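You operate a simulated robot arm through the tools that you are given. There is no shell and no other tool. Be economical: measure what you need, move in short steps, check, and stop when the job is done.

Carry out the task below with a simulated two-armed robot. There is one attempt and no reset: what you move stays moved.

TASK
On the tu basket, fold the blue cloth in half.

It is judged by the outcome, as a careful person would: the job done as asked, and still so three seconds after it is handed in. It fails if anything else is knocked over, pushed out of place, dropped, spilled or broken. Flat cloth is picked up by pressing the open fingertips on it (5 to 10 N) and closing them slowly along it; thin cloth reads only 2 to 8 mm in the jaws.

THE ROBOT
Two 7-joint arms with two-finger parallel grippers on one trunk, on a base that drives. Base frame: it is fixed to the floor where the robot stands at the start and does not move with it; the origin is under the middle of the robot, x ahead of it, y to its left, z up; the surface under the hand at the start is at about z = 0.727. Readings come in m, rad, newtons and seconds.
The left shoulder is at the start at [0.06, 0.143, 0.901], the right one opposite. With the tool pointing down near the work surface each hand reaches from about 0.32 to 0.74 m from the robot's upright axis, wherever it stands, measured 20 degrees to its own side. Places, roughly: basket (25x29 cm) [0.56, 0, 0.72]. Payload 1.57 kg a hand.
The tool frame of a hand sits at the grasp point between the pads (the TCP): z along the fingers, y along the line on which they close. The tips reach 0.03 m beyond it. Largest opening 0.11 m; finger width 0.024, thickness 0.012; the body of the gripper, 0.048 by 0.112 m, starts 0.078 m behind the TCP.
Orientation is told as [roll, pitch, yaw] about the base's x, y, z axes, in that order, counted from this pose: with the fingers straight down and closing along the base's y, the tool's x points along the base's -x, its y along +y and its z along -z.

THE INTERFACE
- The arms move only by the tool move_arm. It takes "left_commands", "right_commands" or both (then of equal length, played together; a hand with none holds still); each is a list of rows, each a list of 7 numbers: the shift along the tool's x, y, z in mm, then the turn, a rotation vector about the tool's x, y, z in rad, then the finger opening in mm, from 0 to 110. In form: [[x, y, z, wx, wy, wz, claw], ...]. A call has 1 to 12 rows; each row is the pose to reach, as a shift and turn from the pose commanded when the call began, along the tool's axes at that moment. A row lasts 0.2 s, in which the tool goes at most 0.05 m and 0.15 rad; a call with a longer step from one row to the next is refused whole, and so is a gripper value outside its range. Where a pose cannot be reached the arm comes as near as it can. A force on the tool above 40 N (or 10 N above the force at the start of the call, whichever is more), or a blocked arm, ends the call early, and 0.2 s more pass. The fingers move at their own pace (about 0.045 m/s each) and stop on an object; they squeeze with about 36 N. The grip force told is the motor's: it shows also when the fingers shut on nothing. Time passes only in rows, and 0.2 s behind the last, so rows that repeat a pose let the fingers close. It gives the time, the measured TCP pose, the force on the tool (base axes), the opening and the grip force at its end, in the units of the frame above (readings bear some noise), with the torque about the TCP (base axes, N m) and any sound that the robot's microphone picked up.
- Cameras (640 x 400 px; columns grow to the right, rows downward): "scene" is now at [0.0395, 0.0108, 1.4974]; the picture's right is [0.18, -0.98, 0.00], its down [-0.83, -0.15, -0.54] and it looks along [0.53, 0.09, -0.84] (base axes); focal length 256 px, centre (320, 200). "left" rides on the left gripper at [0.07, -0.016, -0.141] in its tool frame; the picture's right is [0.23, 0.97, 0.00], its down [-0.86, 0.20, -0.48] and it looks along [-0.47, 0.11, 0.88] (tool axes); focal length 222 px, centre (320, 200). "right" rides on the right gripper at [0.07, 0.016, -0.141] in its tool frame; the picture's right is [-0.23, 0.97, 0.00], its down [-0.86, -0.20, -0.48] and it looks along [-0.47, -0.11, 0.88] (tool axes); focal length 222 px, centre (320, 200). There is no depth. A picture from a camera that has moved, and an enlarged one, comes with that camera's place and axes in the base frame and with its lens.
- capture(camera): a new picture of that camera. It takes no simulated time.
- slide_trunk(by): slides the trunk up (or, below 0, down) by that many m; the arms and the scene camera ride with it, the base frame stays. It gives what a move gives, with no picture.
- roll_base(legs): drives the robot by 1 to 6 legs, each [ahead, left, turn to the left] in m, m and rad, along the robot's own axes; the way and the turn of a leg run together, so that a leg with both is an arc; at most 1.5 m and 3.142 rad a leg. The arms and the cameras ride along, it lands a little off, and it stops where it bumps. It gives what a move gives.
- pan_tilt(pan, tilt): turns the head with the scene camera to pan (to the left, within 1.501 rad either way) and tilt (down, from -0.506 to 1.204), counted from straight ahead of the robot. It gives what a move gives.
- enlarge(camera, box): a new picture of the part [left, top, right, bottom] of that camera's present view, enlarged. It takes no simulated time.
- hand_in(): hands the job in; it is judged then, once.

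Go step by step. Nothing tells you exact positions but the pictures and the camera data: compare them with the known pose of the tool, close in by small moves and look again before you grip or let go. The budget is 120 turns and 92 pictures, counting those below and the enlarged ones. Unless the task says otherwise, let go and move clear before handing in, and close with one line.

The tools are called after ">>>" as name(argument=value, ...) on one line, values as JSON. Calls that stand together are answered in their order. move_arm: Moves the arms, as the interface text tells. Its arguments: {"type":"object","properties":{"left_commands":{"type":"array","items":{"type":"array","items":{"type":"number"}}},"right_commands":{"type":"array","items":{"type":"array","items":{"type":"number"}}}},"required":[]} The other tools are called the same way: slide_trunk (by) slides the trunk up or down; roll_base (legs) drives the base; pan_tilt (pan, tilt) turns the head that bears the scene camera; capture (camera) takes a picture; enlarge (camera, box) takes an enlarged picture of a part of a camera's view; hand_in () hands the job in.

At the start:

```text
time_s: 0.0
left_ee_pos: [0.4144, 0.201, 0.9496]
left_ee_rot: [-0.001, 0.001, -0.001]
left_contact_force: [0.1, -0.5, 0.7]
left_moment: [0.03, 0.0, -0.01]
left_width: 0.11
left_grasp_force: 0.0
right_ee_pos: [0.4692, -0.2509, 0.886]
right_ee_rot: [0.0, -0.002, -0.001]
right_contact_force: [0.6, -0.1, 0.8]
right_moment: [0.01, -0.02, 0.01]
right_width: 0.1101
right_grasp_force: 0.0
trunk travel left (down, up): [-0.5, 0.09]
robot x, y, heading: [-0.001, -0.001, 0.002]
head pan, tilt: [0.176, 1.002]
```

scene: 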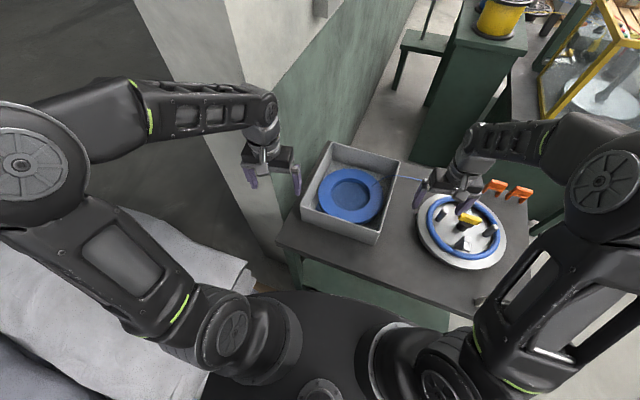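
right: 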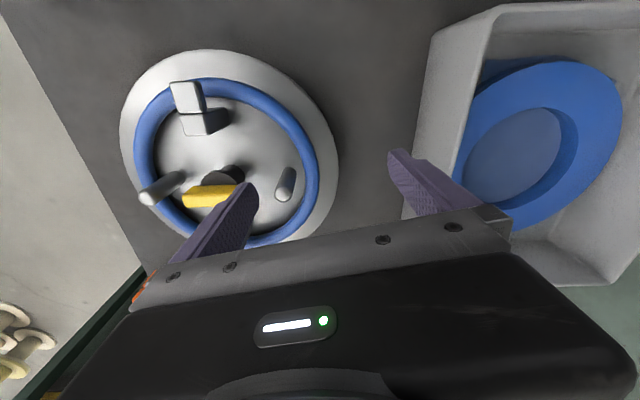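
left: 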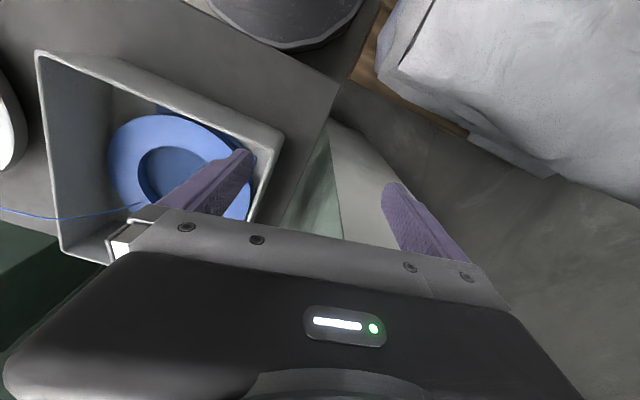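

I see a table with a grey bin holding a blue round thing, and a round device to the right; no clear cloth yet. I'll look closer at the basket and around.

>>> enlarge(camera="scene", box=[270, 120, 430, 260])

>>> enlarge(camera="left", box=[0, 30, 320, 280])

```text
2.86 times, centred on (350, 190) of scene
camera zoom: at [0.0395, 0.0108, 1.4974], right [0.18, -0.98, 0.0], down [-0.83, -0.15, -0.54], along [0.53, 0.09, -0.84], focal length 731 px, centre (234, 229)
```

zoom: 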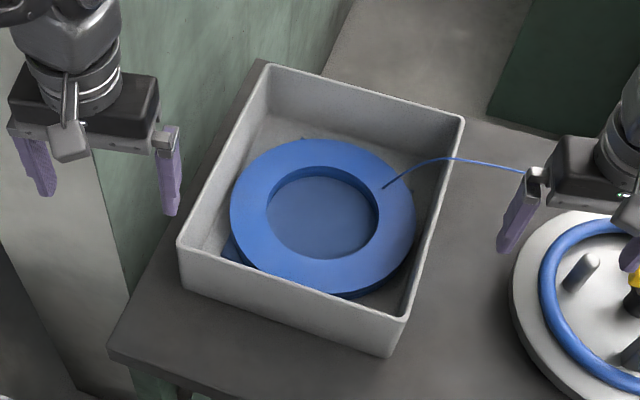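

```text
1.60 times, centred on (160, 155) of left
camera zoom: at [0.345, 0.1845, 1.0897], right [-0.23, 0.97, 0.0], down [0.86, 0.2, 0.48], along [0.47, 0.11, -0.88], focal length 355 px, centre (576, 272)
```

zoom: 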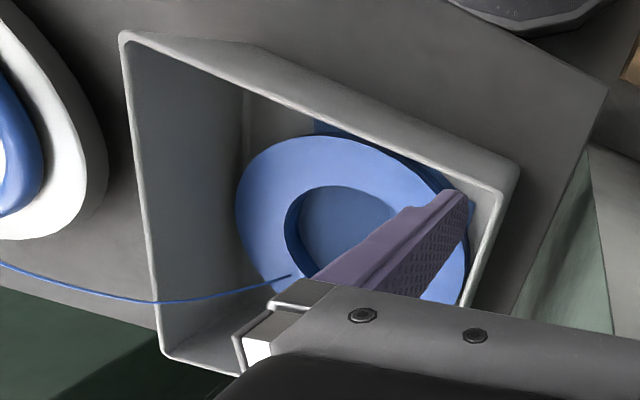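

The basket is the grey bin; inside is a blue ring-like coil, maybe with cloth below it. I'll bring the left camera over it for a clear look.

>>> move_arm(left_commands=[[0, -40, -30, 0, 0, 0, 110], [20, -80, -60, 0, 0, 0, 110], [40, -120, -80, 0, 0, 0, 110], [40, -150, -80, 0, 0, 0, 110], [40, -150, -80, 0, 0, 0, 110]])

>>> capture(camera="left")

>>> capture(camera="scene")

```text
refused: row 2 steps farther than a row can; nothing moved
```

```text
86 pictures are left
camera left: at [0.345, 0.1845, 1.0897], right [-0.23, 0.97, 0.0], down [0.86, 0.2, 0.48], along [0.47, 0.11, -0.88], focal length 222 px, centre (320, 200)
```

left: 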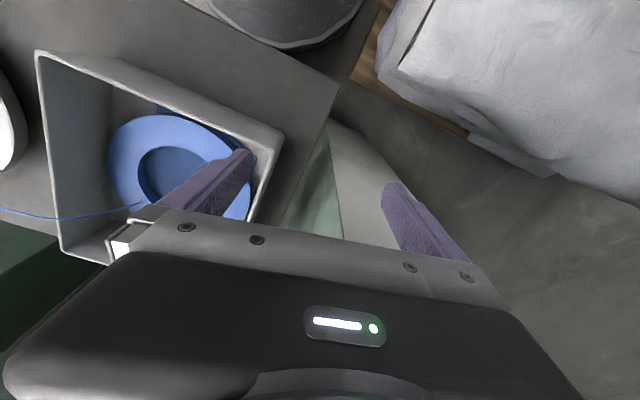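

```text
85 pictures are left
camera scene: at [0.0395, 0.0108, 1.4974], right [0.18, -0.98, 0.0], down [-0.83, -0.15, -0.54], along [0.53, 0.09, -0.84], focal length 256 px, centre (320, 200)
```

scene: 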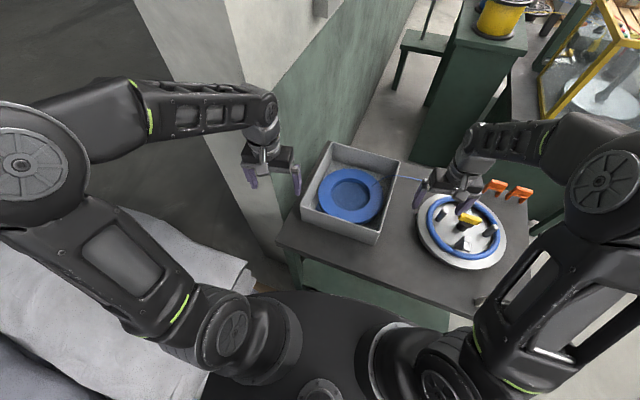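

The step was too long; repeating with shorter ones.

>>> move_arm(left_commands=[[0, -30, -20, 0, 0, 0, 110], [0, -60, -40, 0, 0, 0, 110], [0, -95, -60, 0, 0, 0, 110], [0, -130, -70, 0, 0, 0, 110], [0, -165, -80, 0, 0, 0, 110], [0, -185, -80, 0, 0, 0, 110], [0, -185, -80, 0, 0, 0, 110]])

>>> capture(camera="left")

```text
time_s: 1.6
left_ee_pos: [0.4167, 0.0151, 1.0287]
left_ee_rot: [0.0, 0.0, 0.0]
left_contact_force: [0.1, 0.9, 0.6]
left_moment: [0.01, 0.0, 0.01]
left_width: 0.1099
left_grasp_force: 0.0
right_ee_pos: [0.4694, -0.2514, 0.8859]
right_ee_rot: [0.002, -0.001, -0.001]
right_contact_force: [1.3, 0.1, -0.4]
right_moment: [-0.04, -0.02, 0.01]
right_width: 0.1097
right_grasp_force: 0.2
trunk travel left (down, up): [-0.5, 0.09]
robot x, y, heading: [0.0021, -0.0036, 0.007]
head pan, tilt: [0.176, 1.002]
```

```text
84 pictures are left
camera left: at [0.3451, -0.0014, 1.1696], right [-0.23, 0.97, 0.0], down [0.86, 0.2, 0.48], along [0.47, 0.11, -0.88], focal length 222 px, centre (320, 200)
```

left: 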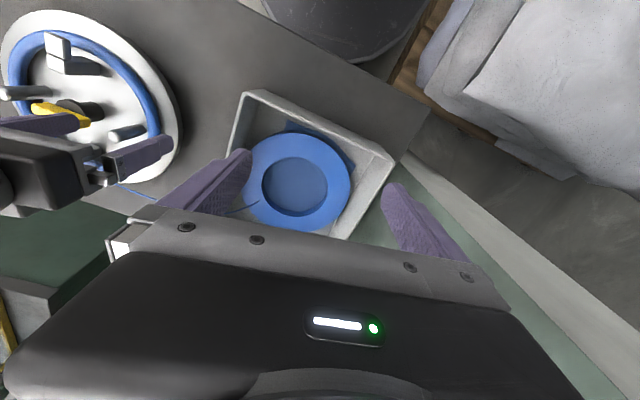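

>>> enlarge(camera="left", box=[220, 80, 400, 240])

>>> pan_tilt(pan=-0.6, tilt=0.7)

>>> capture(camera="scene")

```text
2.50 times, centred on (310, 160) of left
camera zoom: at [0.3451, -0.0014, 1.1696], right [-0.23, 0.97, 0.0], down [0.86, 0.2, 0.48], along [0.47, 0.11, -0.88], focal length 555 px, centre (345, 300)
```

zoom: 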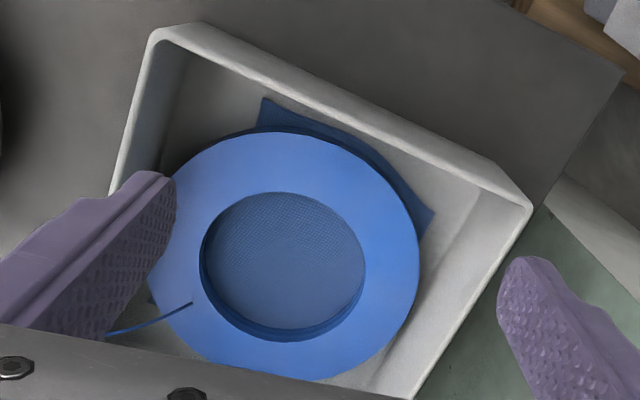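

```text
time_s: 2.7
left_ee_pos: [0.4159, 0.0163, 1.0282]
left_ee_rot: [0.0, 0.0, 0.001]
left_contact_force: [-0.2, -0.3, 0.3]
left_moment: [0.01, -0.01, 0.01]
left_width: 0.1101
left_grasp_force: 0.0
right_ee_pos: [0.4701, -0.2503, 0.8852]
right_ee_rot: [-0.001, 0.001, 0.0]
right_contact_force: [-0.6, -1.0, 0.4]
right_moment: [-0.01, 0.03, -0.02]
right_width: 0.1101
right_grasp_force: 0.1
trunk travel left (down, up): [-0.5, 0.09]
robot x, y, heading: [-0.0012, -0.0005, 0.0]
head pan, tilt: [-0.6, 0.7]
```

```text
82 pictures are left
camera scene: at [0.0412, -0.0494, 1.5209], right [-0.56, -0.83, 0.0], down [-0.53, 0.36, -0.76], along [0.63, -0.43, -0.64], focal length 256 px, centre (320, 200)
```

scene: 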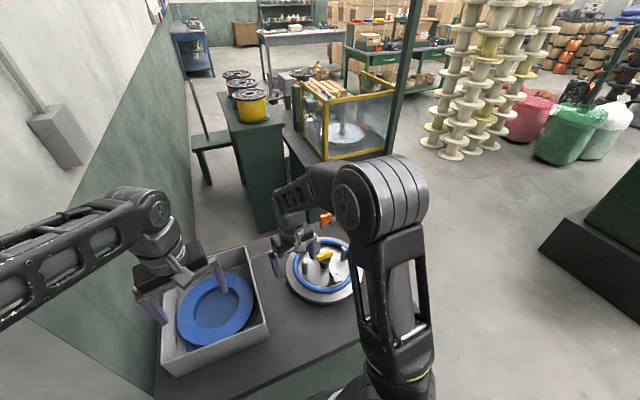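

A dark blue cloth, roughly 18–20 cm square, seems to lie on the basket floor beneath a bright blue ring (coil) whose wire runs to the device. I'll lower the left camera to see the ring's thickness and how it lies.

>>> move_arm(left_commands=[[0, 0, 40, 0, 0, 0, 110], [0, 0, 80, 0, 0, 0, 110], [0, 0, 110, 0, 0, 0, 110], [0, 0, 110, 0, 0, 0, 110]])

>>> enlarge(camera="left", box=[140, 0, 460, 220])

>>> pan_tilt(pan=0.0, tilt=1.0)

>>> enlarge(camera="scene", box=[200, 100, 440, 260])

```text
time_s: 3.7
left_ee_pos: [0.4154, 0.0162, 0.9187]
left_ee_rot: [0.002, 0.0, -0.001]
left_contact_force: [-0.3, 0.1, 0.1]
left_moment: [0.01, -0.01, -0.01]
left_width: 0.11
left_grasp_force: 0.1
right_ee_pos: [0.4691, -0.2497, 0.8857]
right_ee_rot: [-0.001, 0.001, 0.001]
right_contact_force: [0.1, -0.2, 0.1]
right_moment: [0.0, 0.01, -0.01]
right_width: 0.1101
right_grasp_force: 0.0
trunk travel left (down, up): [-0.5, 0.09]
robot x, y, heading: [0.0032, -0.0009, -0.002]
head pan, tilt: [-0.6, 0.7]
```

```text
1.82 times, centred on (300, 110) of left
camera zoom: at [0.3448, -0.0012, 1.059], right [-0.23, 0.97, 0.0], down [0.85, 0.2, 0.48], along [0.47, 0.11, -0.88], focal length 404 px, centre (356, 364)
```

zoom: 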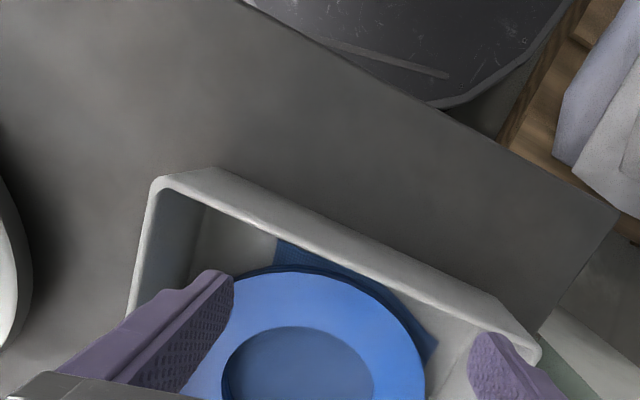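

```text
time_s: 4.7
left_ee_pos: [0.4145, 0.0146, 0.9197]
left_ee_rot: [0.001, 0.001, -0.001]
left_contact_force: [-0.7, -0.8, 0.0]
left_moment: [0.0, -0.03, -0.04]
left_width: 0.1102
left_grasp_force: 0.0
right_ee_pos: [0.4693, -0.2512, 0.8854]
right_ee_rot: [0.0, -0.001, 0.001]
right_contact_force: [0.0, 0.2, 0.7]
right_moment: [-0.01, 0.01, 0.01]
right_width: 0.11
right_grasp_force: 0.1
trunk travel left (down, up): [-0.5, 0.09]
robot x, y, heading: [0.0032, 0.0008, -0.005]
head pan, tilt: [0.0, 1.0]
```

```text
2.50 times, centred on (320, 180) of scene
camera zoom: at [0.0407, -0.0015, 1.4976], right [0.0, -1.0, 0.0], down [-0.84, 0.0, -0.54], along [0.54, 0.0, -0.84], focal length 640 px, centre (320, 250)
```

zoom: 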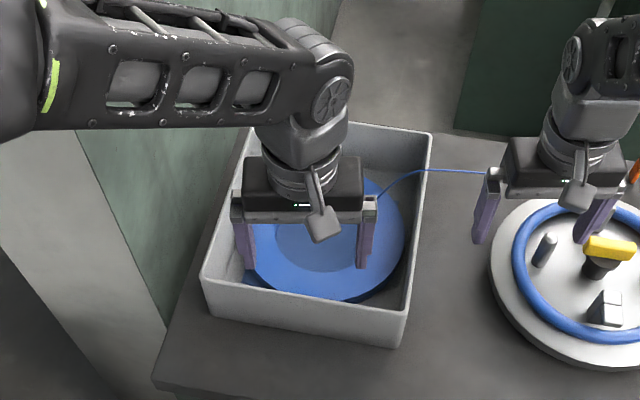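

Estimates: basket rim z≈0.82, turned about −0.2 rad, ring centre ≈(0.544,−0.011), outer Ø≈0.22, hole Ø≈0.135. I'll poke the ring gently with closed fingers to learn whether it is solid and how high it is.

>>> move_arm(left_commands=[[-20, -4, 0, 0, 0, 0, 80], [-42, -8, 0, 0, 0, 0, 40], [-42, -8, 20, 0, 0, 0, 0], [-42, -8, 50, 0, 0, 0, 0], [-42, -8, 80, 0, 0, 0, 0], [-42, -8, 100, 0, 0, 0, 0]])

>>> capture(camera="left")

>>> enlarge(camera="right", box=[380, 0, 640, 300])

```text
time_s: 6.1
left_ee_pos: [0.4582, 0.0075, 0.8175]
left_ee_rot: [0.0, -0.001, 0.001]
left_contact_force: [-0.2, -0.1, 0.4]
left_moment: [0.03, 0.0, 0.01]
left_width: 0.0001
left_grasp_force: 5.7
right_ee_pos: [0.4707, -0.2515, 0.8864]
right_ee_rot: [-0.001, -0.001, 0.0]
right_contact_force: [0.6, -0.1, 0.1]
right_moment: [0.0, -0.02, -0.01]
right_width: 0.1101
right_grasp_force: 0.0
trunk travel left (down, up): [-0.5, 0.09]
robot x, y, heading: [-0.0002, 0.0005, -0.001]
head pan, tilt: [0.0, 1.0]
```

```text
79 pictures are left
camera left: at [0.3877, -0.009, 0.9588], right [-0.23, 0.97, 0.0], down [0.85, 0.2, 0.48], along [0.47, 0.11, -0.88], focal length 222 px, centre (320, 200)
```

left: 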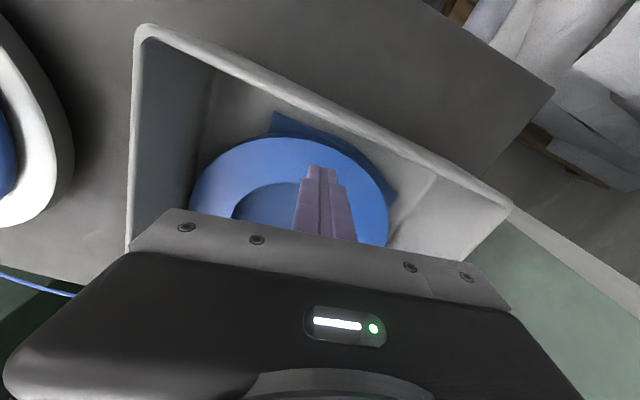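

```text
1.33 times, centred on (510, 150) of right
camera zoom: at [0.4003, -0.2341, 1.0261], right [0.23, 0.97, 0.0], down [0.86, -0.2, 0.48], along [0.47, -0.11, -0.88], focal length 296 px, centre (67, 267)
```

zoom: 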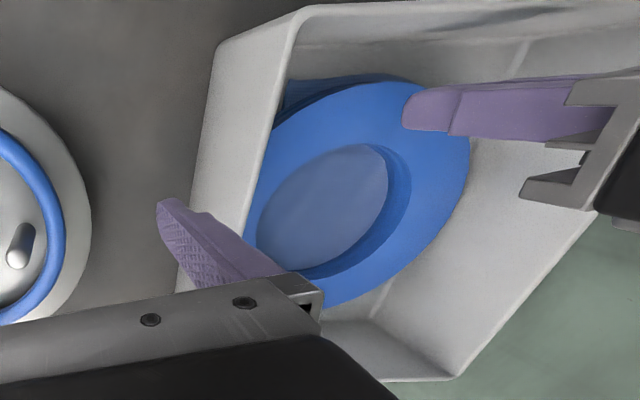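

The tip is just above the ring band. Pressing down slowly to find contact.

>>> move_arm(left_commands=[[0, 0, 6, 0, 0, 0, 0], [0, 0, 12, 0, 0, 0, 0], [0, 0, 18, 0, 0, 0, 0], [0, 0, 24, 0, 0, 0, 0], [0, 0, 30, 0, 0, 0, 0], [0, 0, 34, 0, 0, 0, 0], [0, 0, 38, 0, 0, 0, 0], [0, 0, 42, 0, 0, 0, 0], [0, 0, 46, 0, 0, 0, 0]])

>>> capture(camera="right")

```text
time_s: 8.1
left_ee_pos: [0.4565, 0.0079, 0.7718]
left_ee_rot: [0.0, 0.0, -0.002]
left_contact_force: [-0.2, -0.2, 0.7]
left_moment: [-0.01, 0.03, -0.01]
left_width: 0.0
left_grasp_force: 21.3
right_ee_pos: [0.4705, -0.2504, 0.8842]
right_ee_rot: [-0.001, 0.0, 0.0]
right_contact_force: [-0.8, 0.4, -0.8]
right_moment: [-0.02, 0.0, -0.03]
right_width: 0.1101
right_grasp_force: 0.1
trunk travel left (down, up): [-0.5, 0.09]
robot x, y, heading: [0.0013, -0.0012, 0.003]
head pan, tilt: [0.0, 1.0]
```

```text
77 pictures are left
camera right: at [0.4002, -0.2341, 1.0262], right [0.23, 0.97, 0.0], down [0.86, -0.2, 0.48], along [0.47, -0.11, -0.88], focal length 222 px, centre (320, 200)
```

right: 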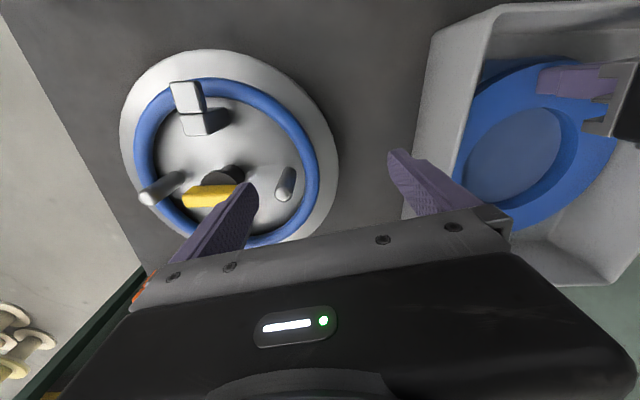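

>>> enlarge(camera="right", box=[440, 30, 640, 230])

>>> enlarge(camera="left", box=[140, 20, 500, 245])

```text
2.00 times, centred on (540, 130) of right
camera zoom: at [0.4002, -0.2341, 1.0262], right [0.23, 0.97, 0.0], down [0.86, -0.2, 0.48], along [0.47, -0.11, -0.88], focal length 444 px, centre (-120, 340)
```

zoom: 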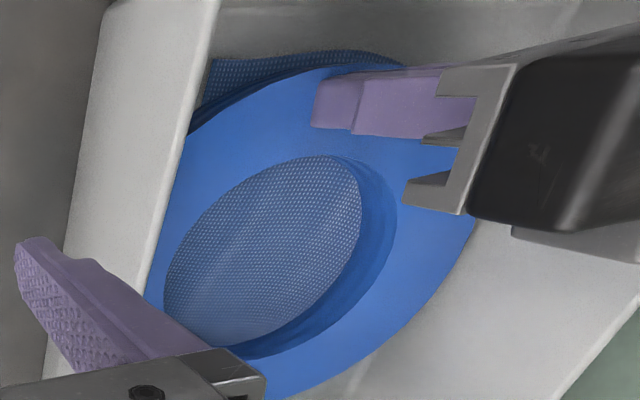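

```text
1.78 times, centred on (320, 132) of left
camera zoom: at [0.3873, -0.0086, 0.9136], right [-0.23, 0.97, 0.0], down [0.86, 0.2, 0.48], along [0.47, 0.11, -0.88], focal length 395 px, centre (320, 320)
```

zoom: 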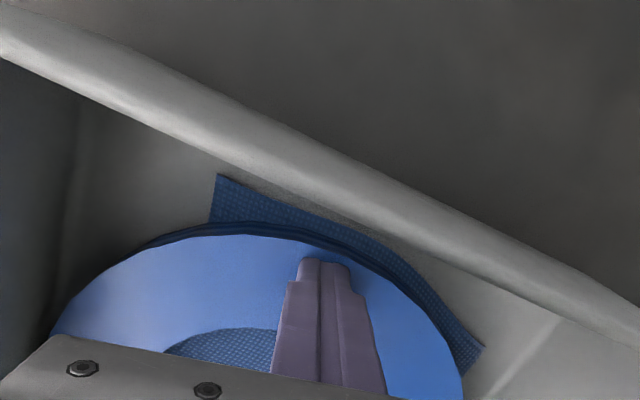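

No contact yet at tip z≈0.742. Continuing down gently.

>>> move_arm(left_commands=[[0, 0, 2, 0, 0, 0, 0], [0, 0, 4, 0, 0, 0, 0], [0, 0, 6, 0, 0, 0, 0], [0, 0, 8, 0, 0, 0, 0], [0, 0, 8, 0, 0, 0, 0]])

>>> enlarge(camera="right", box=[440, 30, 640, 230])

```text
time_s: 9.3
left_ee_pos: [0.4575, 0.0082, 0.765]
left_ee_rot: [0.002, 0.001, 0.001]
left_contact_force: [0.3, 0.4, 0.0]
left_moment: [-0.01, 0.03, -0.01]
left_width: 0.0
left_grasp_force: 21.7
right_ee_pos: [0.4696, -0.2514, 0.8861]
right_ee_rot: [0.001, 0.0, -0.001]
right_contact_force: [-0.7, 0.5, 0.0]
right_moment: [-0.01, -0.01, -0.01]
right_width: 0.1099
right_grasp_force: 0.1
trunk travel left (down, up): [-0.5, 0.09]
robot x, y, heading: [-0.0, 0.0005, 0.001]
head pan, tilt: [0.0, 1.0]
```

```text
2.00 times, centred on (540, 130) of right
camera zoom: at [0.4002, -0.2341, 1.0262], right [0.23, 0.97, 0.0], down [0.86, -0.2, 0.48], along [0.47, -0.11, -0.88], focal length 444 px, centre (-120, 340)
```

zoom: 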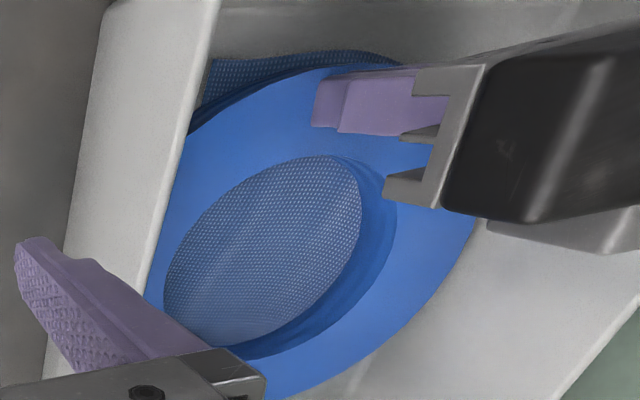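

The visible fingertip stays put while the hand descends, with no force: the ring appears to be non-solid scenery, so only the cloth on the floor matters. Continuing down to find the floor height.

>>> move_arm(left_commands=[[0, 0, 2, 0, 0, 0, 0], [0, 0, 4, 0, 0, 0, 0], [0, 0, 6, 0, 0, 0, 0], [0, 0, 8, 0, 0, 0, 0], [0, 0, 10, 0, 0, 0, 0], [0, 0, 10, 0, 0, 0, 0]])

```text
time_s: 10.7
left_ee_pos: [0.4573, 0.0077, 0.7594]
left_ee_rot: [-0.002, -0.006, -0.001]
left_contact_force: [-2.9, 4.3, 36.1]
left_moment: [0.16, 0.37, -0.01]
left_width: 0.0
left_grasp_force: 21.5
right_ee_pos: [0.4673, -0.2501, 0.8869]
right_ee_rot: [0.001, -0.002, 0.0]
right_contact_force: [-0.6, 0.5, -0.1]
right_moment: [0.01, 0.01, 0.01]
right_width: 0.11
right_grasp_force: 0.1
trunk travel left (down, up): [-0.5, 0.09]
robot x, y, heading: [-0.0028, 0.0007, -0.0]
head pan, tilt: [0.0, 1.0]
```

Contact at tip z≈0.730. I need to tell whether this is the ring's top or the floor; checking the images against the tip.

>>> move_arm(left_commands=[[0, 0, -4, 0, 0, 0, 0], [0, 0, -4, 0, 0, 0, 0]])

>>> enlarge(camera="right", box=[490, 30, 620, 130])

>>> enlarge(camera="left", box=[200, 80, 440, 230])

```text
time_s: 11.3
left_ee_pos: [0.4569, 0.0084, 0.7584]
left_ee_rot: [0.001, 0.002, 0.002]
left_contact_force: [2.3, -0.1, 7.7]
left_moment: [0.03, 0.0, 0.02]
left_width: 0.0001
left_grasp_force: 21.2
right_ee_pos: [0.4701, -0.2517, 0.8857]
right_ee_rot: [0.001, 0.0, 0.0]
right_contact_force: [-0.3, 0.1, 0.2]
right_moment: [0.03, 0.03, 0.01]
right_width: 0.11
right_grasp_force: 0.0
trunk travel left (down, up): [-0.5, 0.09]
robot x, y, heading: [0.002, -0.001, -0.002]
head pan, tilt: [0.0, 1.0]
```

```text
4.00 times, centred on (555, 80) of right
camera zoom: at [0.4, -0.2342, 1.026], right [0.23, 0.97, 0.0], down [0.85, -0.2, 0.48], along [0.47, -0.11, -0.88], focal length 888 px, centre (-620, 680)
```

zoom: 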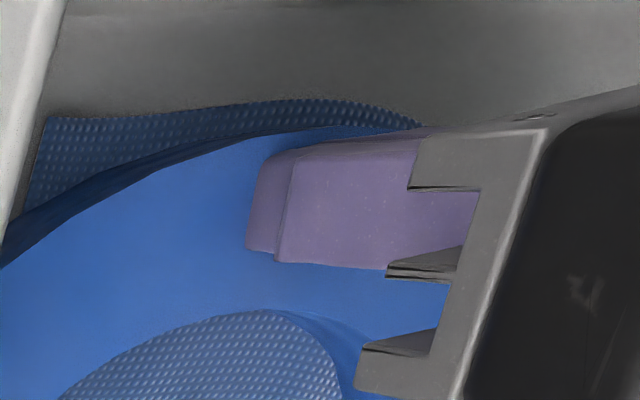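

```text
2.67 times, centred on (320, 155) of left
camera zoom: at [0.3867, -0.0084, 0.899], right [-0.23, 0.97, 0.0], down [0.86, 0.2, 0.48], along [0.47, 0.11, -0.88], focal length 592 px, centre (320, 320)
```

zoom: 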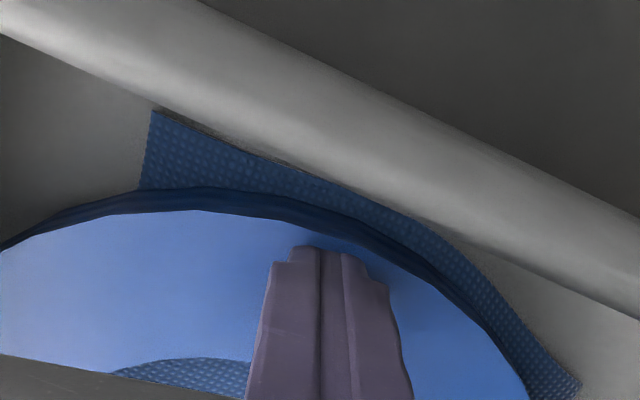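

The finger is visibly buried in the ring without force, so the ring is a phantom and the cloth/floor is at z≈0.729. I'll lift out and get clear views for the cloth's corners.

>>> move_arm(left_commands=[[0, 0, -40, 0, 0, 0, 0], [0, 0, -85, 0, 0, 0, 0], [0, 0, -130, 0, 0, 0, 0], [0, 45, -145, 0, 0, 0, 0], [0, 90, -150, 0, 0, 0, 0], [0, 135, -150, 0, 0, 0, 0], [0, 180, -150, 0, 0, 0, 0], [0, 200, -150, 0, 0, 0, 0], [0, 200, -150, 0, 0, 0, 0]])

>>> enlarge(camera="scene", box=[250, 120, 370, 240])

>>> enlarge(camera="right", box=[400, 0, 640, 240])

>>> capture(camera="left")

```text
time_s: 13.3
left_ee_pos: [0.4562, 0.2097, 0.9088]
left_ee_rot: [0.001, 0.0, -0.003]
left_contact_force: [0.1, -0.2, -0.4]
left_moment: [0.03, -0.01, 0.01]
left_width: 0.0
left_grasp_force: 21.1
right_ee_pos: [0.4706, -0.2505, 0.8867]
right_ee_rot: [0.0, 0.0, 0.0]
right_contact_force: [0.0, 0.2, 0.1]
right_moment: [-0.04, -0.02, -0.01]
right_width: 0.1101
right_grasp_force: 0.1
trunk travel left (down, up): [-0.5, 0.09]
robot x, y, heading: [0.0009, 0.002, 0.001]
head pan, tilt: [0.0, 1.0]
```

```text
3.33 times, centred on (310, 180) of scene
camera zoom: at [0.0407, -0.0015, 1.4976], right [0.0, -1.0, 0.0], down [-0.84, 0.0, -0.54], along [0.54, 0.0, -0.84], focal length 853 px, centre (353, 267)
```

zoom: 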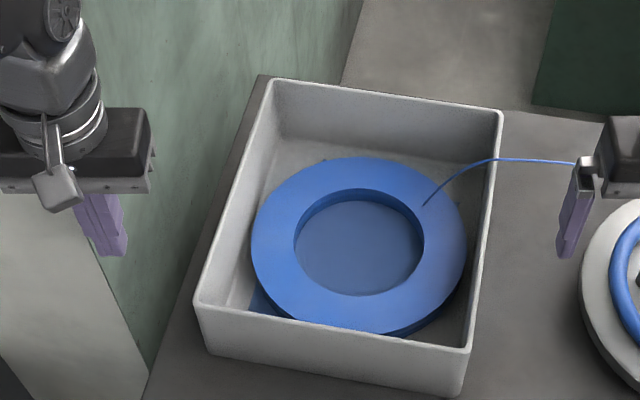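

```text
1.67 times, centred on (520, 120) of right
camera zoom: at [0.4002, -0.2341, 1.0262], right [0.23, 0.97, 0.0], down [0.86, -0.2, 0.48], along [0.47, -0.11, -0.88], focal length 370 px, centre (-13, 333)
```

zoom: 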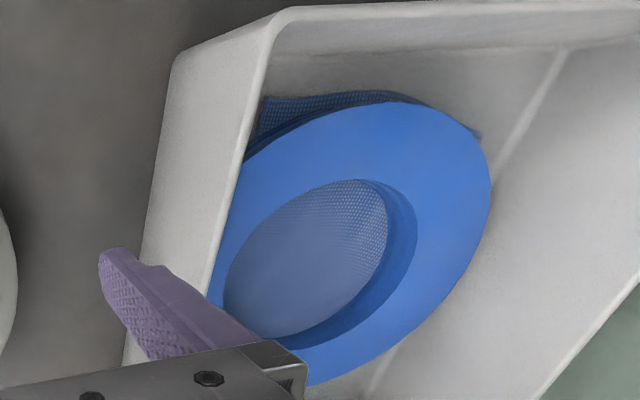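

```text
69 pictures are left
camera left: at [0.3868, 0.1924, 1.0492], right [-0.23, 0.97, 0.0], down [0.86, 0.2, 0.48], along [0.47, 0.11, -0.88], focal length 222 px, centre (320, 200)
```

left: 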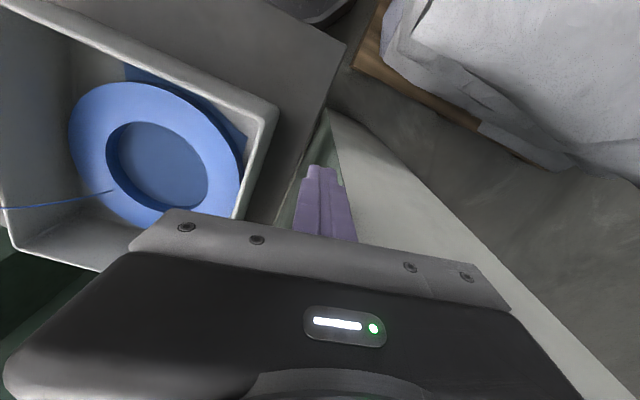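

The ring is just scenery; fitting the visible parts, the cloth is ≈16×21 cm with corners A(.425,−.046), B(.482,.105), C(.621,−.118), D(.678,.033). I'll bring the right hand over near corner A and the left over near corner B, to fold the near edge onto the far one.

>>> move_arm(left_commands=[[0, 0, 0, 0, 0, 0.144, 20], [-4, -10, 0, 0, 0, 0.288, 20], [-8, -20, 5, 0, 0, 0.432, 20], [-12, -35, 10, 0, 0, 0.576, 20], [-16, -55, 15, 0, 0, 0.72, 20], [-22, -75, 20, 0, 0, 0.864, 20], [-28, -100, 30, 0, 0, 1.0, 20], [-33, -120, 40, 0, 0, 1.15, 20], [-33, -120, 40, 0, 0, 1.15, 20], [-33, -120, 40, 0, 0, 1.15, 20]], right_commands=[[4, 27, 0, 0, 0, 0.05, 30], [8, 54, 0, 0, 0, 0.1, 30], [12, 81, 0, 0, 0, 0.15, 30], [16, 108, 0, 0, 0, 0.2, 30], [20, 135, 5, 0, 0, 0.25, 30], [24, 165, 8, 0, 0, 0.3, 30], [27, 195, 12, 0, 0, 0.36, 30], [27, 221, 16, 0, 0, 0.36, 30], [27, 221, 16, 0, 0, 0.36, 30], [27, 221, 16, 0, 0, 0.36, 30]])

>>> capture(camera="left")

>>> capture(camera="right")

>>> capture(camera="scene")

```text
time_s: 13.8
left_ee_pos: [0.4495, 0.2144, 0.9087]
left_ee_rot: [0.003, 0.013, -0.176]
left_contact_force: [-17.0, 12.8, 5.8]
left_moment: [-1.46, -2.38, 0.94]
left_width: 0.0199
left_grasp_force: 0.0
right_ee_pos: [0.4624, -0.2105, 0.887]
right_ee_rot: [-0.001, -0.003, -0.066]
right_contact_force: [0.2, -0.6, -1.5]
right_moment: [0.01, 0.0, 0.0]
right_width: 0.064
right_grasp_force: 0.2
trunk travel left (down, up): [-0.5, 0.09]
robot x, y, heading: [0.0006, 0.0008, 0.005]
head pan, tilt: [0.0, 1.0]
stopped in row 2 (left hand): the force on the tool passed its limit at 49 N (the readings are from after the stop); the commanded pose is now the measured one
```

```text
68 pictures are left
camera left: at [0.3804, 0.2092, 1.0494], right [-0.05, 1.0, 0.01], down [0.88, 0.04, 0.47], along [0.47, 0.03, -0.88], focal length 222 px, centre (320, 200)
```

left: 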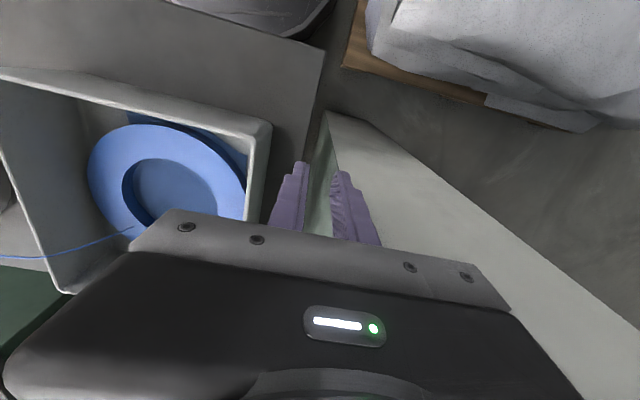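

```text
67 pictures are left
camera right: at [0.394, -0.1897, 1.0271], right [0.29, 0.96, 0.0], down [0.84, -0.26, 0.48], along [0.46, -0.14, -0.88], focal length 222 px, centre (320, 200)
```

right: 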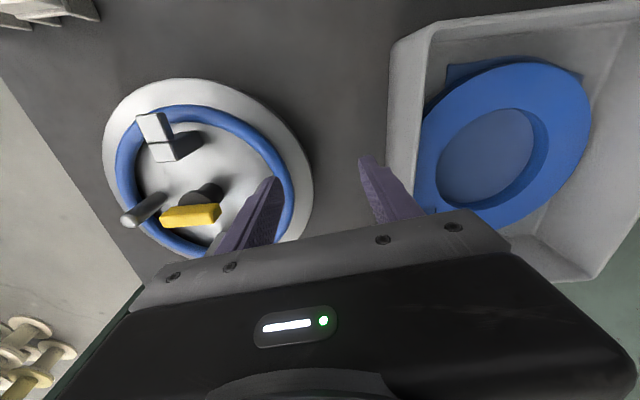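

```text
66 pictures are left
camera scene: at [0.0368, -0.0012, 1.4979], right [0.0, -1.0, 0.0], down [-0.84, 0.0, -0.54], along [0.54, 0.0, -0.84], focal length 256 px, centre (320, 200)
```

scene: 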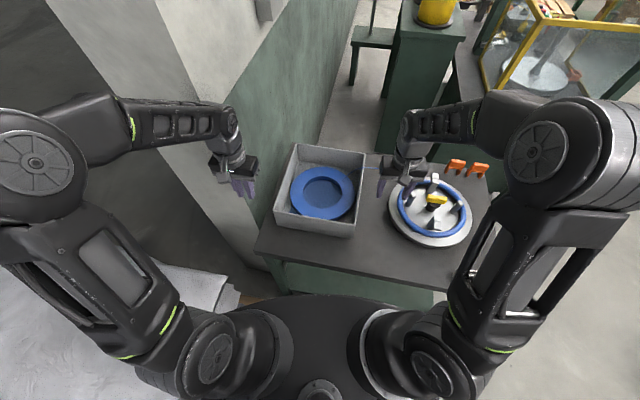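

The left gripper brushed the building wall when turning. I'll shift it away from the wall first, then turn.

>>> move_arm(left_commands=[[5, -35, 0, 0, 0, 0, 20], [5, -70, 0, 0, 0, 0, 20], [5, -70, 0, 0, 0, 0, 20]])

```text
time_s: 14.7
left_ee_pos: [0.4363, 0.1439, 0.9081]
left_ee_rot: [0.003, 0.012, -0.183]
left_contact_force: [-0.3, -1.0, -0.4]
left_moment: [0.01, -0.05, 0.0]
left_width: 0.0201
left_grasp_force: 0.0
right_ee_pos: [0.4638, -0.2117, 0.8856]
right_ee_rot: [0.001, 0.0, -0.066]
right_contact_force: [-1.2, -0.2, 0.3]
right_moment: [-0.01, 0.01, 0.02]
right_width: 0.0301
right_grasp_force: 0.1
trunk travel left (down, up): [-0.5, 0.09]
robot x, y, heading: [-0.0014, 0.0007, -0.002]
head pan, tilt: [0.0, 1.0]
```

>>> move_arm(left_commands=[[-20, -20, 0, 0, 0, 0.05, 20], [-40, -40, 5, 0, 0, 0.15, 20], [-62, -43, 10, 0, 0, 0.29, 20], [-62, -43, 15, 0, 0, 0.43, 20], [-62, -43, 20, 0, 0, 0.57, 20], [-62, -43, 26, 0, 0, 0.71, 20], [-62, -43, 32, 0, 0, 0.84, 20], [-62, -43, 38, 0, 0, 0.967, 20], [-62, -43, 38, 0, 0, 0.967, 20], [-62, -43, 38, 0, 0, 0.967, 20]], right_commands=[[4, 22, 0, 0, 0, 0.04, 30], [8, 45, 0, 0, 0, 0.08, 30], [12, 68, 0, 0, 0, 0.12, 30], [16, 90, 0, 0, 0, 0.16, 30], [20, 112, 3, 0, 0, 0.2, 30], [24, 135, 6, 0, 0, 0.25, 30], [28, 158, 10, 0, 0, 0.294, 30], [32, 180, 15, 0, 0, 0.294, 30], [32, 180, 15, 0, 0, 0.294, 30], [32, 180, 15, 0, 0, 0.294, 30]])

>>> capture(camera="left")

>>> capture(camera="right")

>>> capture(camera="scene")

```text
time_s: 16.9
left_ee_pos: [0.4897, 0.0898, 0.8679]
left_ee_rot: [-0.008, 0.008, -1.152]
left_contact_force: [0.9, 0.2, 0.4]
left_moment: [0.03, 0.03, 0.02]
left_width: 0.02
left_grasp_force: 0.1
right_ee_pos: [0.4434, -0.0301, 0.8722]
right_ee_rot: [0.0, -0.001, -0.36]
right_contact_force: [0.1, -0.2, 0.2]
right_moment: [-0.01, 0.01, -0.01]
right_width: 0.03
right_grasp_force: 0.2
trunk travel left (down, up): [-0.5, 0.09]
robot x, y, heading: [0.0014, -0.0003, 0.004]
head pan, tilt: [0.0, 1.0]
```

```text
65 pictures are left
camera left: at [0.4469, 0.1464, 1.0094], right [0.8, 0.6, -0.01], down [0.54, -0.7, 0.47], along [0.28, -0.38, -0.88], focal length 222 px, centre (320, 200)
```

left: 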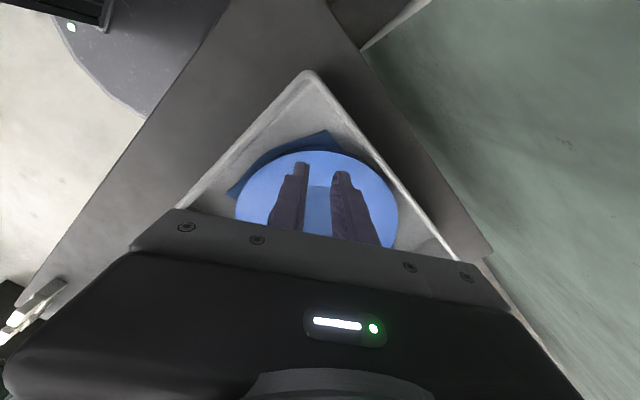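

```text
64 pictures are left
camera right: at [0.385, 0.0104, 1.0115], right [0.56, 0.83, 0.0], down [0.73, -0.49, 0.48], along [0.4, -0.27, -0.88], focal length 222 px, centre (320, 200)
```

right: 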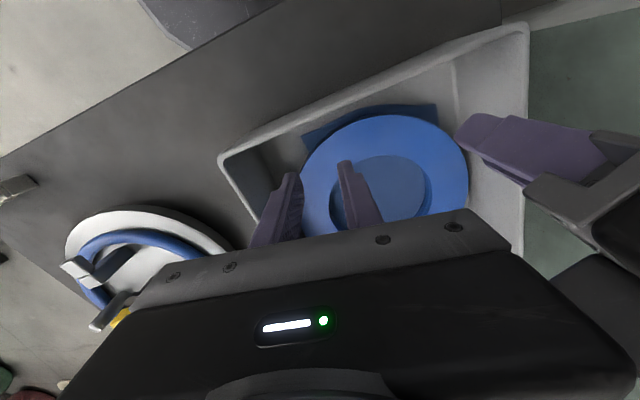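

```text
63 pictures are left
camera scene: at [0.0403, -0.001, 1.4976], right [0.0, -1.0, 0.0], down [-0.84, 0.0, -0.54], along [0.54, 0.0, -0.84], focal length 256 px, centre (320, 200)
```

scene: 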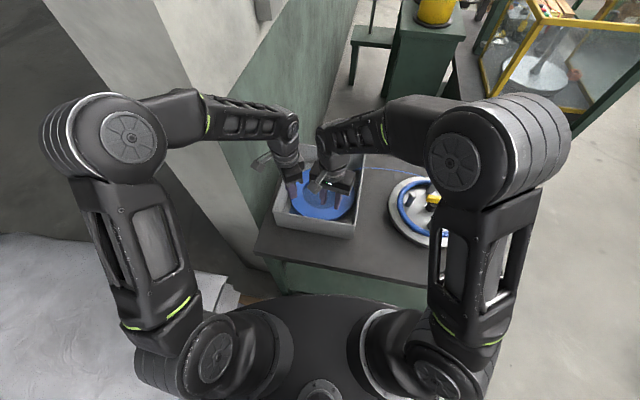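

>>> enlarge(camera="left", box=[200, 90, 400, 215])

>>> enlarge(camera="right", box=[260, 70, 500, 220])

```text
3.20 times, centred on (300, 152) of left
camera zoom: at [0.4469, 0.1464, 1.0094], right [0.8, 0.6, -0.01], down [0.54, -0.7, 0.47], along [0.28, -0.38, -0.88], focal length 711 px, centre (384, 352)
```

zoom: 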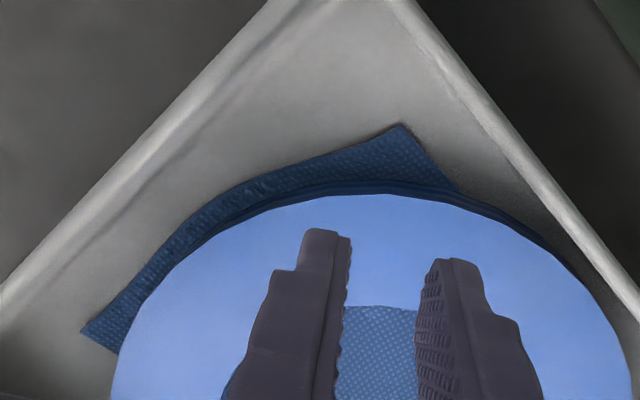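

```text
2.67 times, centred on (380, 145) of right
camera zoom: at [0.385, 0.0104, 1.0115], right [0.56, 0.83, 0.0], down [0.73, -0.49, 0.48], along [0.4, -0.27, -0.88], focal length 592 px, centre (160, 347)
```

zoom: 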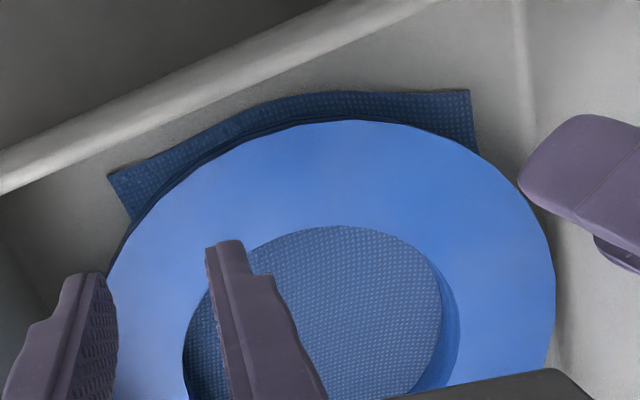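

Corner estimates agree from both cameras (A≈(.423,−.046), B≈(.482,.108)). Lowering both hands to just above the cloth near those corners.

>>> move_arm(left_commands=[[5, -3, 20, 0, 0, 0, 22], [5, -3, 45, 0, 0, 0, 22], [5, -3, 70, 0, 0, 0, 22], [5, -3, 90, 0, 0, 0, 22], [5, -3, 102, 0, 0, 0, 22], [5, -3, 102, 0, 0, 0, 22]], right_commands=[[8, -2, 20, 0, 0, 0, 24], [8, -2, 45, 0, 0, 0, 24], [8, -2, 70, 0, 0, 0, 24], [8, -2, 92, 0, 0, 0, 24], [8, -2, 106, 0, 0, 0, 24], [8, -2, 106, 0, 0, 0, 24]])

>>> enlarge(camera="left", box=[160, 40, 440, 215])

>>> enlarge(camera="right", box=[200, 40, 480, 215])

```text
time_s: 18.2
left_ee_pos: [0.4831, 0.0944, 0.7655]
left_ee_rot: [-0.008, 0.008, -1.152]
left_contact_force: [-0.1, -0.2, 0.2]
left_moment: [0.03, 0.0, 0.01]
left_width: 0.0222
left_grasp_force: 0.1
right_ee_pos: [0.4353, -0.0273, 0.7656]
right_ee_rot: [0.002, -0.001, -0.36]
right_contact_force: [0.4, -1.0, 0.6]
right_moment: [0.01, 0.02, -0.01]
right_width: 0.0241
right_grasp_force: 0.0
trunk travel left (down, up): [-0.5, 0.09]
robot x, y, heading: [0.0031, -0.0013, 0.002]
head pan, tilt: [0.0, 1.0]
```

```text
2.29 times, centred on (300, 128) of left
camera zoom: at [0.4412, 0.1498, 0.9077], right [0.8, 0.6, -0.01], down [0.54, -0.7, 0.47], along [0.28, -0.38, -0.88], focal length 508 px, centre (366, 366)
```

zoom: 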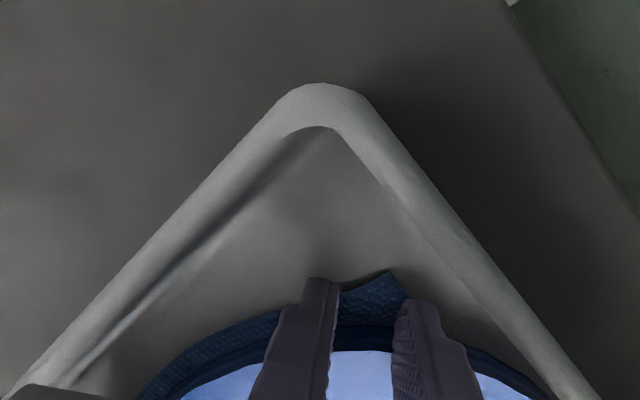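

```text
2.29 times, centred on (340, 128) of right
camera zoom: at [0.3762, 0.0116, 0.9055], right [0.56, 0.83, 0.0], down [0.73, -0.49, 0.48], along [0.4, -0.27, -0.88], focal length 508 px, centre (274, 366)
```

zoom: 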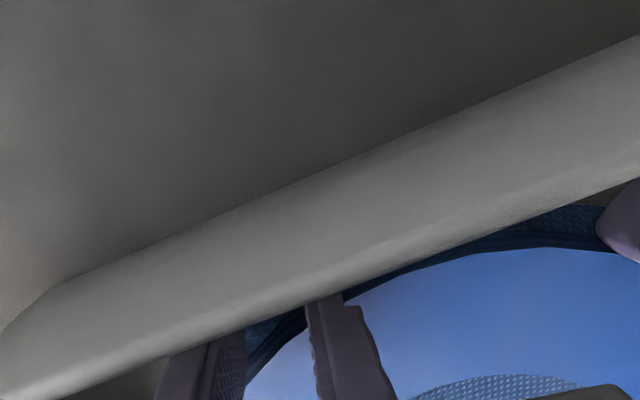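

Both hands are placed. Pressing lightly.

>>> move_arm(left_commands=[[0, 0, 4, 0, 0, 0, 22], [0, 0, 6, 0, 0, 0, 22], [0, 0, 7, 0, 0, 0, 22], [0, 0, 7, 0, 0, 0, 22]], right_commands=[[0, 0, 4, 0, 0, 0, 24], [0, 0, 6, 0, 0, 0, 24], [0, 0, 7, 0, 0, 0, 24], [0, 0, 7, 0, 0, 0, 24]])

```text
time_s: 19.2
left_ee_pos: [0.4814, 0.0933, 0.7594]
left_ee_rot: [-0.009, 0.01, -1.151]
left_contact_force: [0.9, -0.2, 0.3]
left_moment: [-0.01, -0.02, 0.01]
left_width: 0.0219
left_grasp_force: 0.1
right_ee_pos: [0.4363, -0.028, 0.7585]
right_ee_rot: [-0.001, 0.001, -0.362]
right_contact_force: [-1.3, -0.4, 7.2]
right_moment: [0.01, 0.03, 0.04]
right_width: 0.024
right_grasp_force: 0.0
trunk travel left (down, up): [-0.5, 0.09]
robot x, y, heading: [-0.0018, -0.0005, -0.0]
head pan, tilt: [0.0, 1.0]
```

Right presses with 7 N; left needs a bit more, then both close slowly.

>>> move_arm(left_commands=[[0, 0, 1.5, 0, 0, 0, 22], [0, 0, 2, 0, 0, 0, 19], [0, 0, 2, 0, 0, 0, 16], [0, 0, 2, 0, 0, 0, 13], [0, 0, 2, 0, 0, 0, 10], [0, 0, 2, 0, 0, 0, 7], [0, 0, 2, 0, 0, 0, 4], [0, 0, 2, 0, 0, 0, 1], [0, 0, 2, 0, 0, 0, 0], [0, 0, 2, 0, 0, 0, 0]], right_commands=[[0, 0, 0, 0, 0, 0, 24], [0, 0, 0, 0, 0, 0, 21], [0, 0, 0, 0, 0, 0, 18], [0, 0, 0, 0, 0, 0, 15], [0, 0, 0, 0, 0, 0, 12], [0, 0, 0, 0, 0, 0, 8], [0, 0, 0, 0, 0, 0, 4], [0, 0, 0, 0, 0, 0, 1], [0, 0, 0, 0, 0, 0, 0], [0, 0, 0, 0, 0, 0, 0]])

>>> enlarge(camera="left", box=[160, 40, 440, 215])

>>> enlarge(camera="right", box=[200, 40, 480, 215])

```text
time_s: 21.4
left_ee_pos: [0.4826, 0.0914, 0.7573]
left_ee_rot: [-0.007, 0.007, -1.152]
left_contact_force: [-1.8, -9.1, 22.9]
left_moment: [-0.32, 0.03, 0.02]
left_width: 0.0019
left_grasp_force: 23.9
right_ee_pos: [0.4353, -0.0268, 0.7593]
right_ee_rot: [0.001, -0.002, -0.359]
right_contact_force: [4.8, 12.1, 3.6]
right_moment: [0.33, -0.11, 0.07]
right_width: 0.0022
right_grasp_force: 24.0
trunk travel left (down, up): [-0.5, 0.09]
robot x, y, heading: [-0.003, 0.0029, -0.003]
head pan, tilt: [0.0, 1.0]
```

```text
2.29 times, centred on (300, 128) of left
camera zoom: at [0.4402, 0.1491, 0.8996], right [0.8, 0.6, -0.01], down [0.53, -0.7, 0.47], along [0.28, -0.38, -0.88], focal length 508 px, centre (366, 366)
```

zoom: 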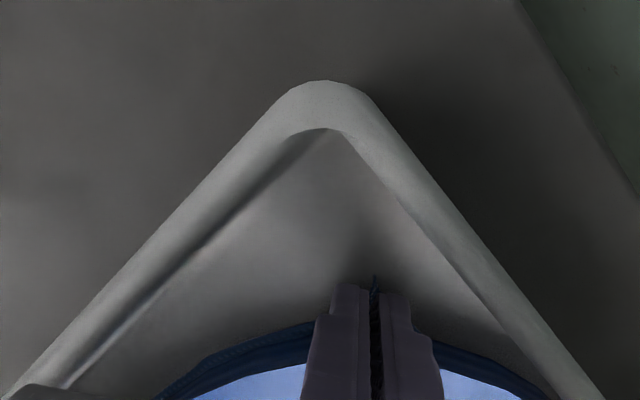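

```text
2.29 times, centred on (340, 128) of right
camera zoom: at [0.3759, 0.012, 0.8991], right [0.56, 0.83, 0.0], down [0.73, -0.49, 0.48], along [0.4, -0.26, -0.88], focal length 508 px, centre (274, 366)
```

zoom: 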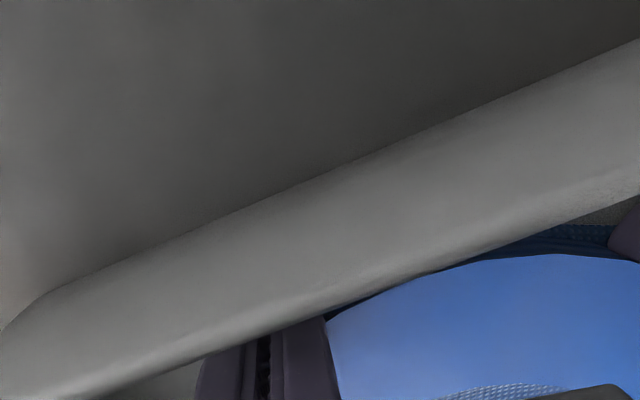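

Both jaws read about 2 mm with grip force, so cloth is held at both corners. Lifting a little along the fold arc and checking.

>>> move_arm(left_commands=[[-2, -2, -8, 0, 0, 0, 0], [-2.7, -1.3, -18, 0, 0, 0, 0], [-5.5, 1.5, -28, 0, 0, 0, 0], [-9, 5, -38, 0, 0, 0, 0], [-12.5, 8.5, -46, 0, 0, 0, 0], [-16, 12, -54, 0, 0, 0, 0], [-16, 12, -54, 0, 0, 0, 0]], right_commands=[[0, 3, -8, 0, 0, 0, 0], [-1, 3, -18, 0, 0, 0, 0], [-5, 3, -28, 0, 0, 0, 0], [-10, 3, -38, 0, 0, 0, 0], [-15, 3, -46, 0, 0, 0, 0], [-20, 3, -54, 0, 0, 0, 0], [-20, 3, -54, 0, 0, 0, 0]])

>>> capture(camera="left")

>>> capture(camera="right")

>>> enlarge(camera="scene", box=[250, 120, 390, 240])

```text
time_s: 23.1
left_ee_pos: [0.5011, 0.0835, 0.8109]
left_ee_rot: [-0.008, 0.009, -1.151]
left_contact_force: [-1.0, -2.2, -0.1]
left_moment: [-0.07, 0.05, -0.03]
left_width: 0.0014
left_grasp_force: 23.2
right_ee_pos: [0.4561, -0.0331, 0.8121]
right_ee_rot: [-0.001, -0.002, -0.362]
right_contact_force: [0.4, 1.9, -0.3]
right_moment: [0.07, -0.03, 0.0]
right_width: 0.002
right_grasp_force: 23.3
trunk travel left (down, up): [-0.5, 0.09]
robot x, y, heading: [-0.0007, 0.0012, -0.0]
head pan, tilt: [0.0, 1.0]
```

```text
56 pictures are left
camera left: at [0.459, 0.14, 0.9526], right [0.8, 0.6, -0.01], down [0.54, -0.7, 0.47], along [0.28, -0.38, -0.88], focal length 222 px, centre (320, 200)
```

left: 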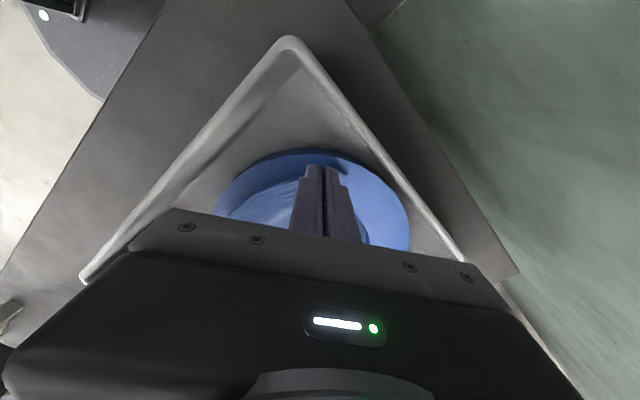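

```text
55 pictures are left
camera right: at [0.3964, 0.0073, 0.9521], right [0.56, 0.83, 0.0], down [0.73, -0.49, 0.48], along [0.4, -0.27, -0.88], focal length 222 px, centre (320, 200)
```

right: 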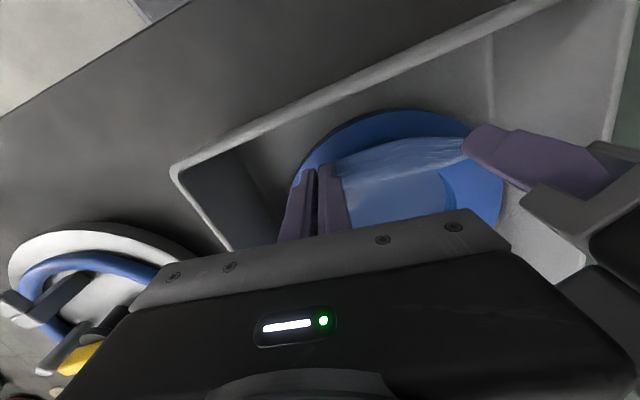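

```text
3.33 times, centred on (320, 180) of scene
camera zoom: at [0.0403, -0.001, 1.4976], right [0.0, -1.0, 0.0], down [-0.84, 0.0, -0.54], along [0.54, 0.0, -0.84], focal length 853 px, centre (320, 267)
```

zoom: 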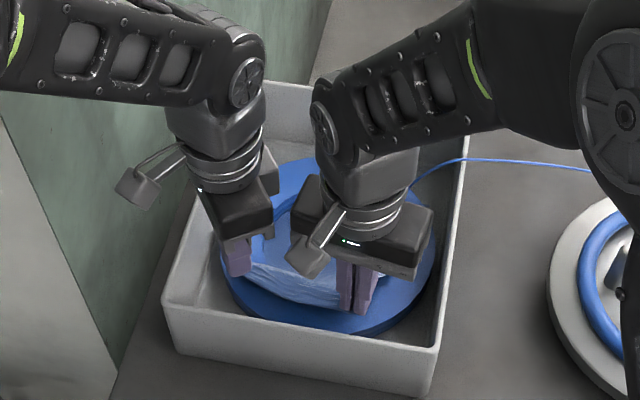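

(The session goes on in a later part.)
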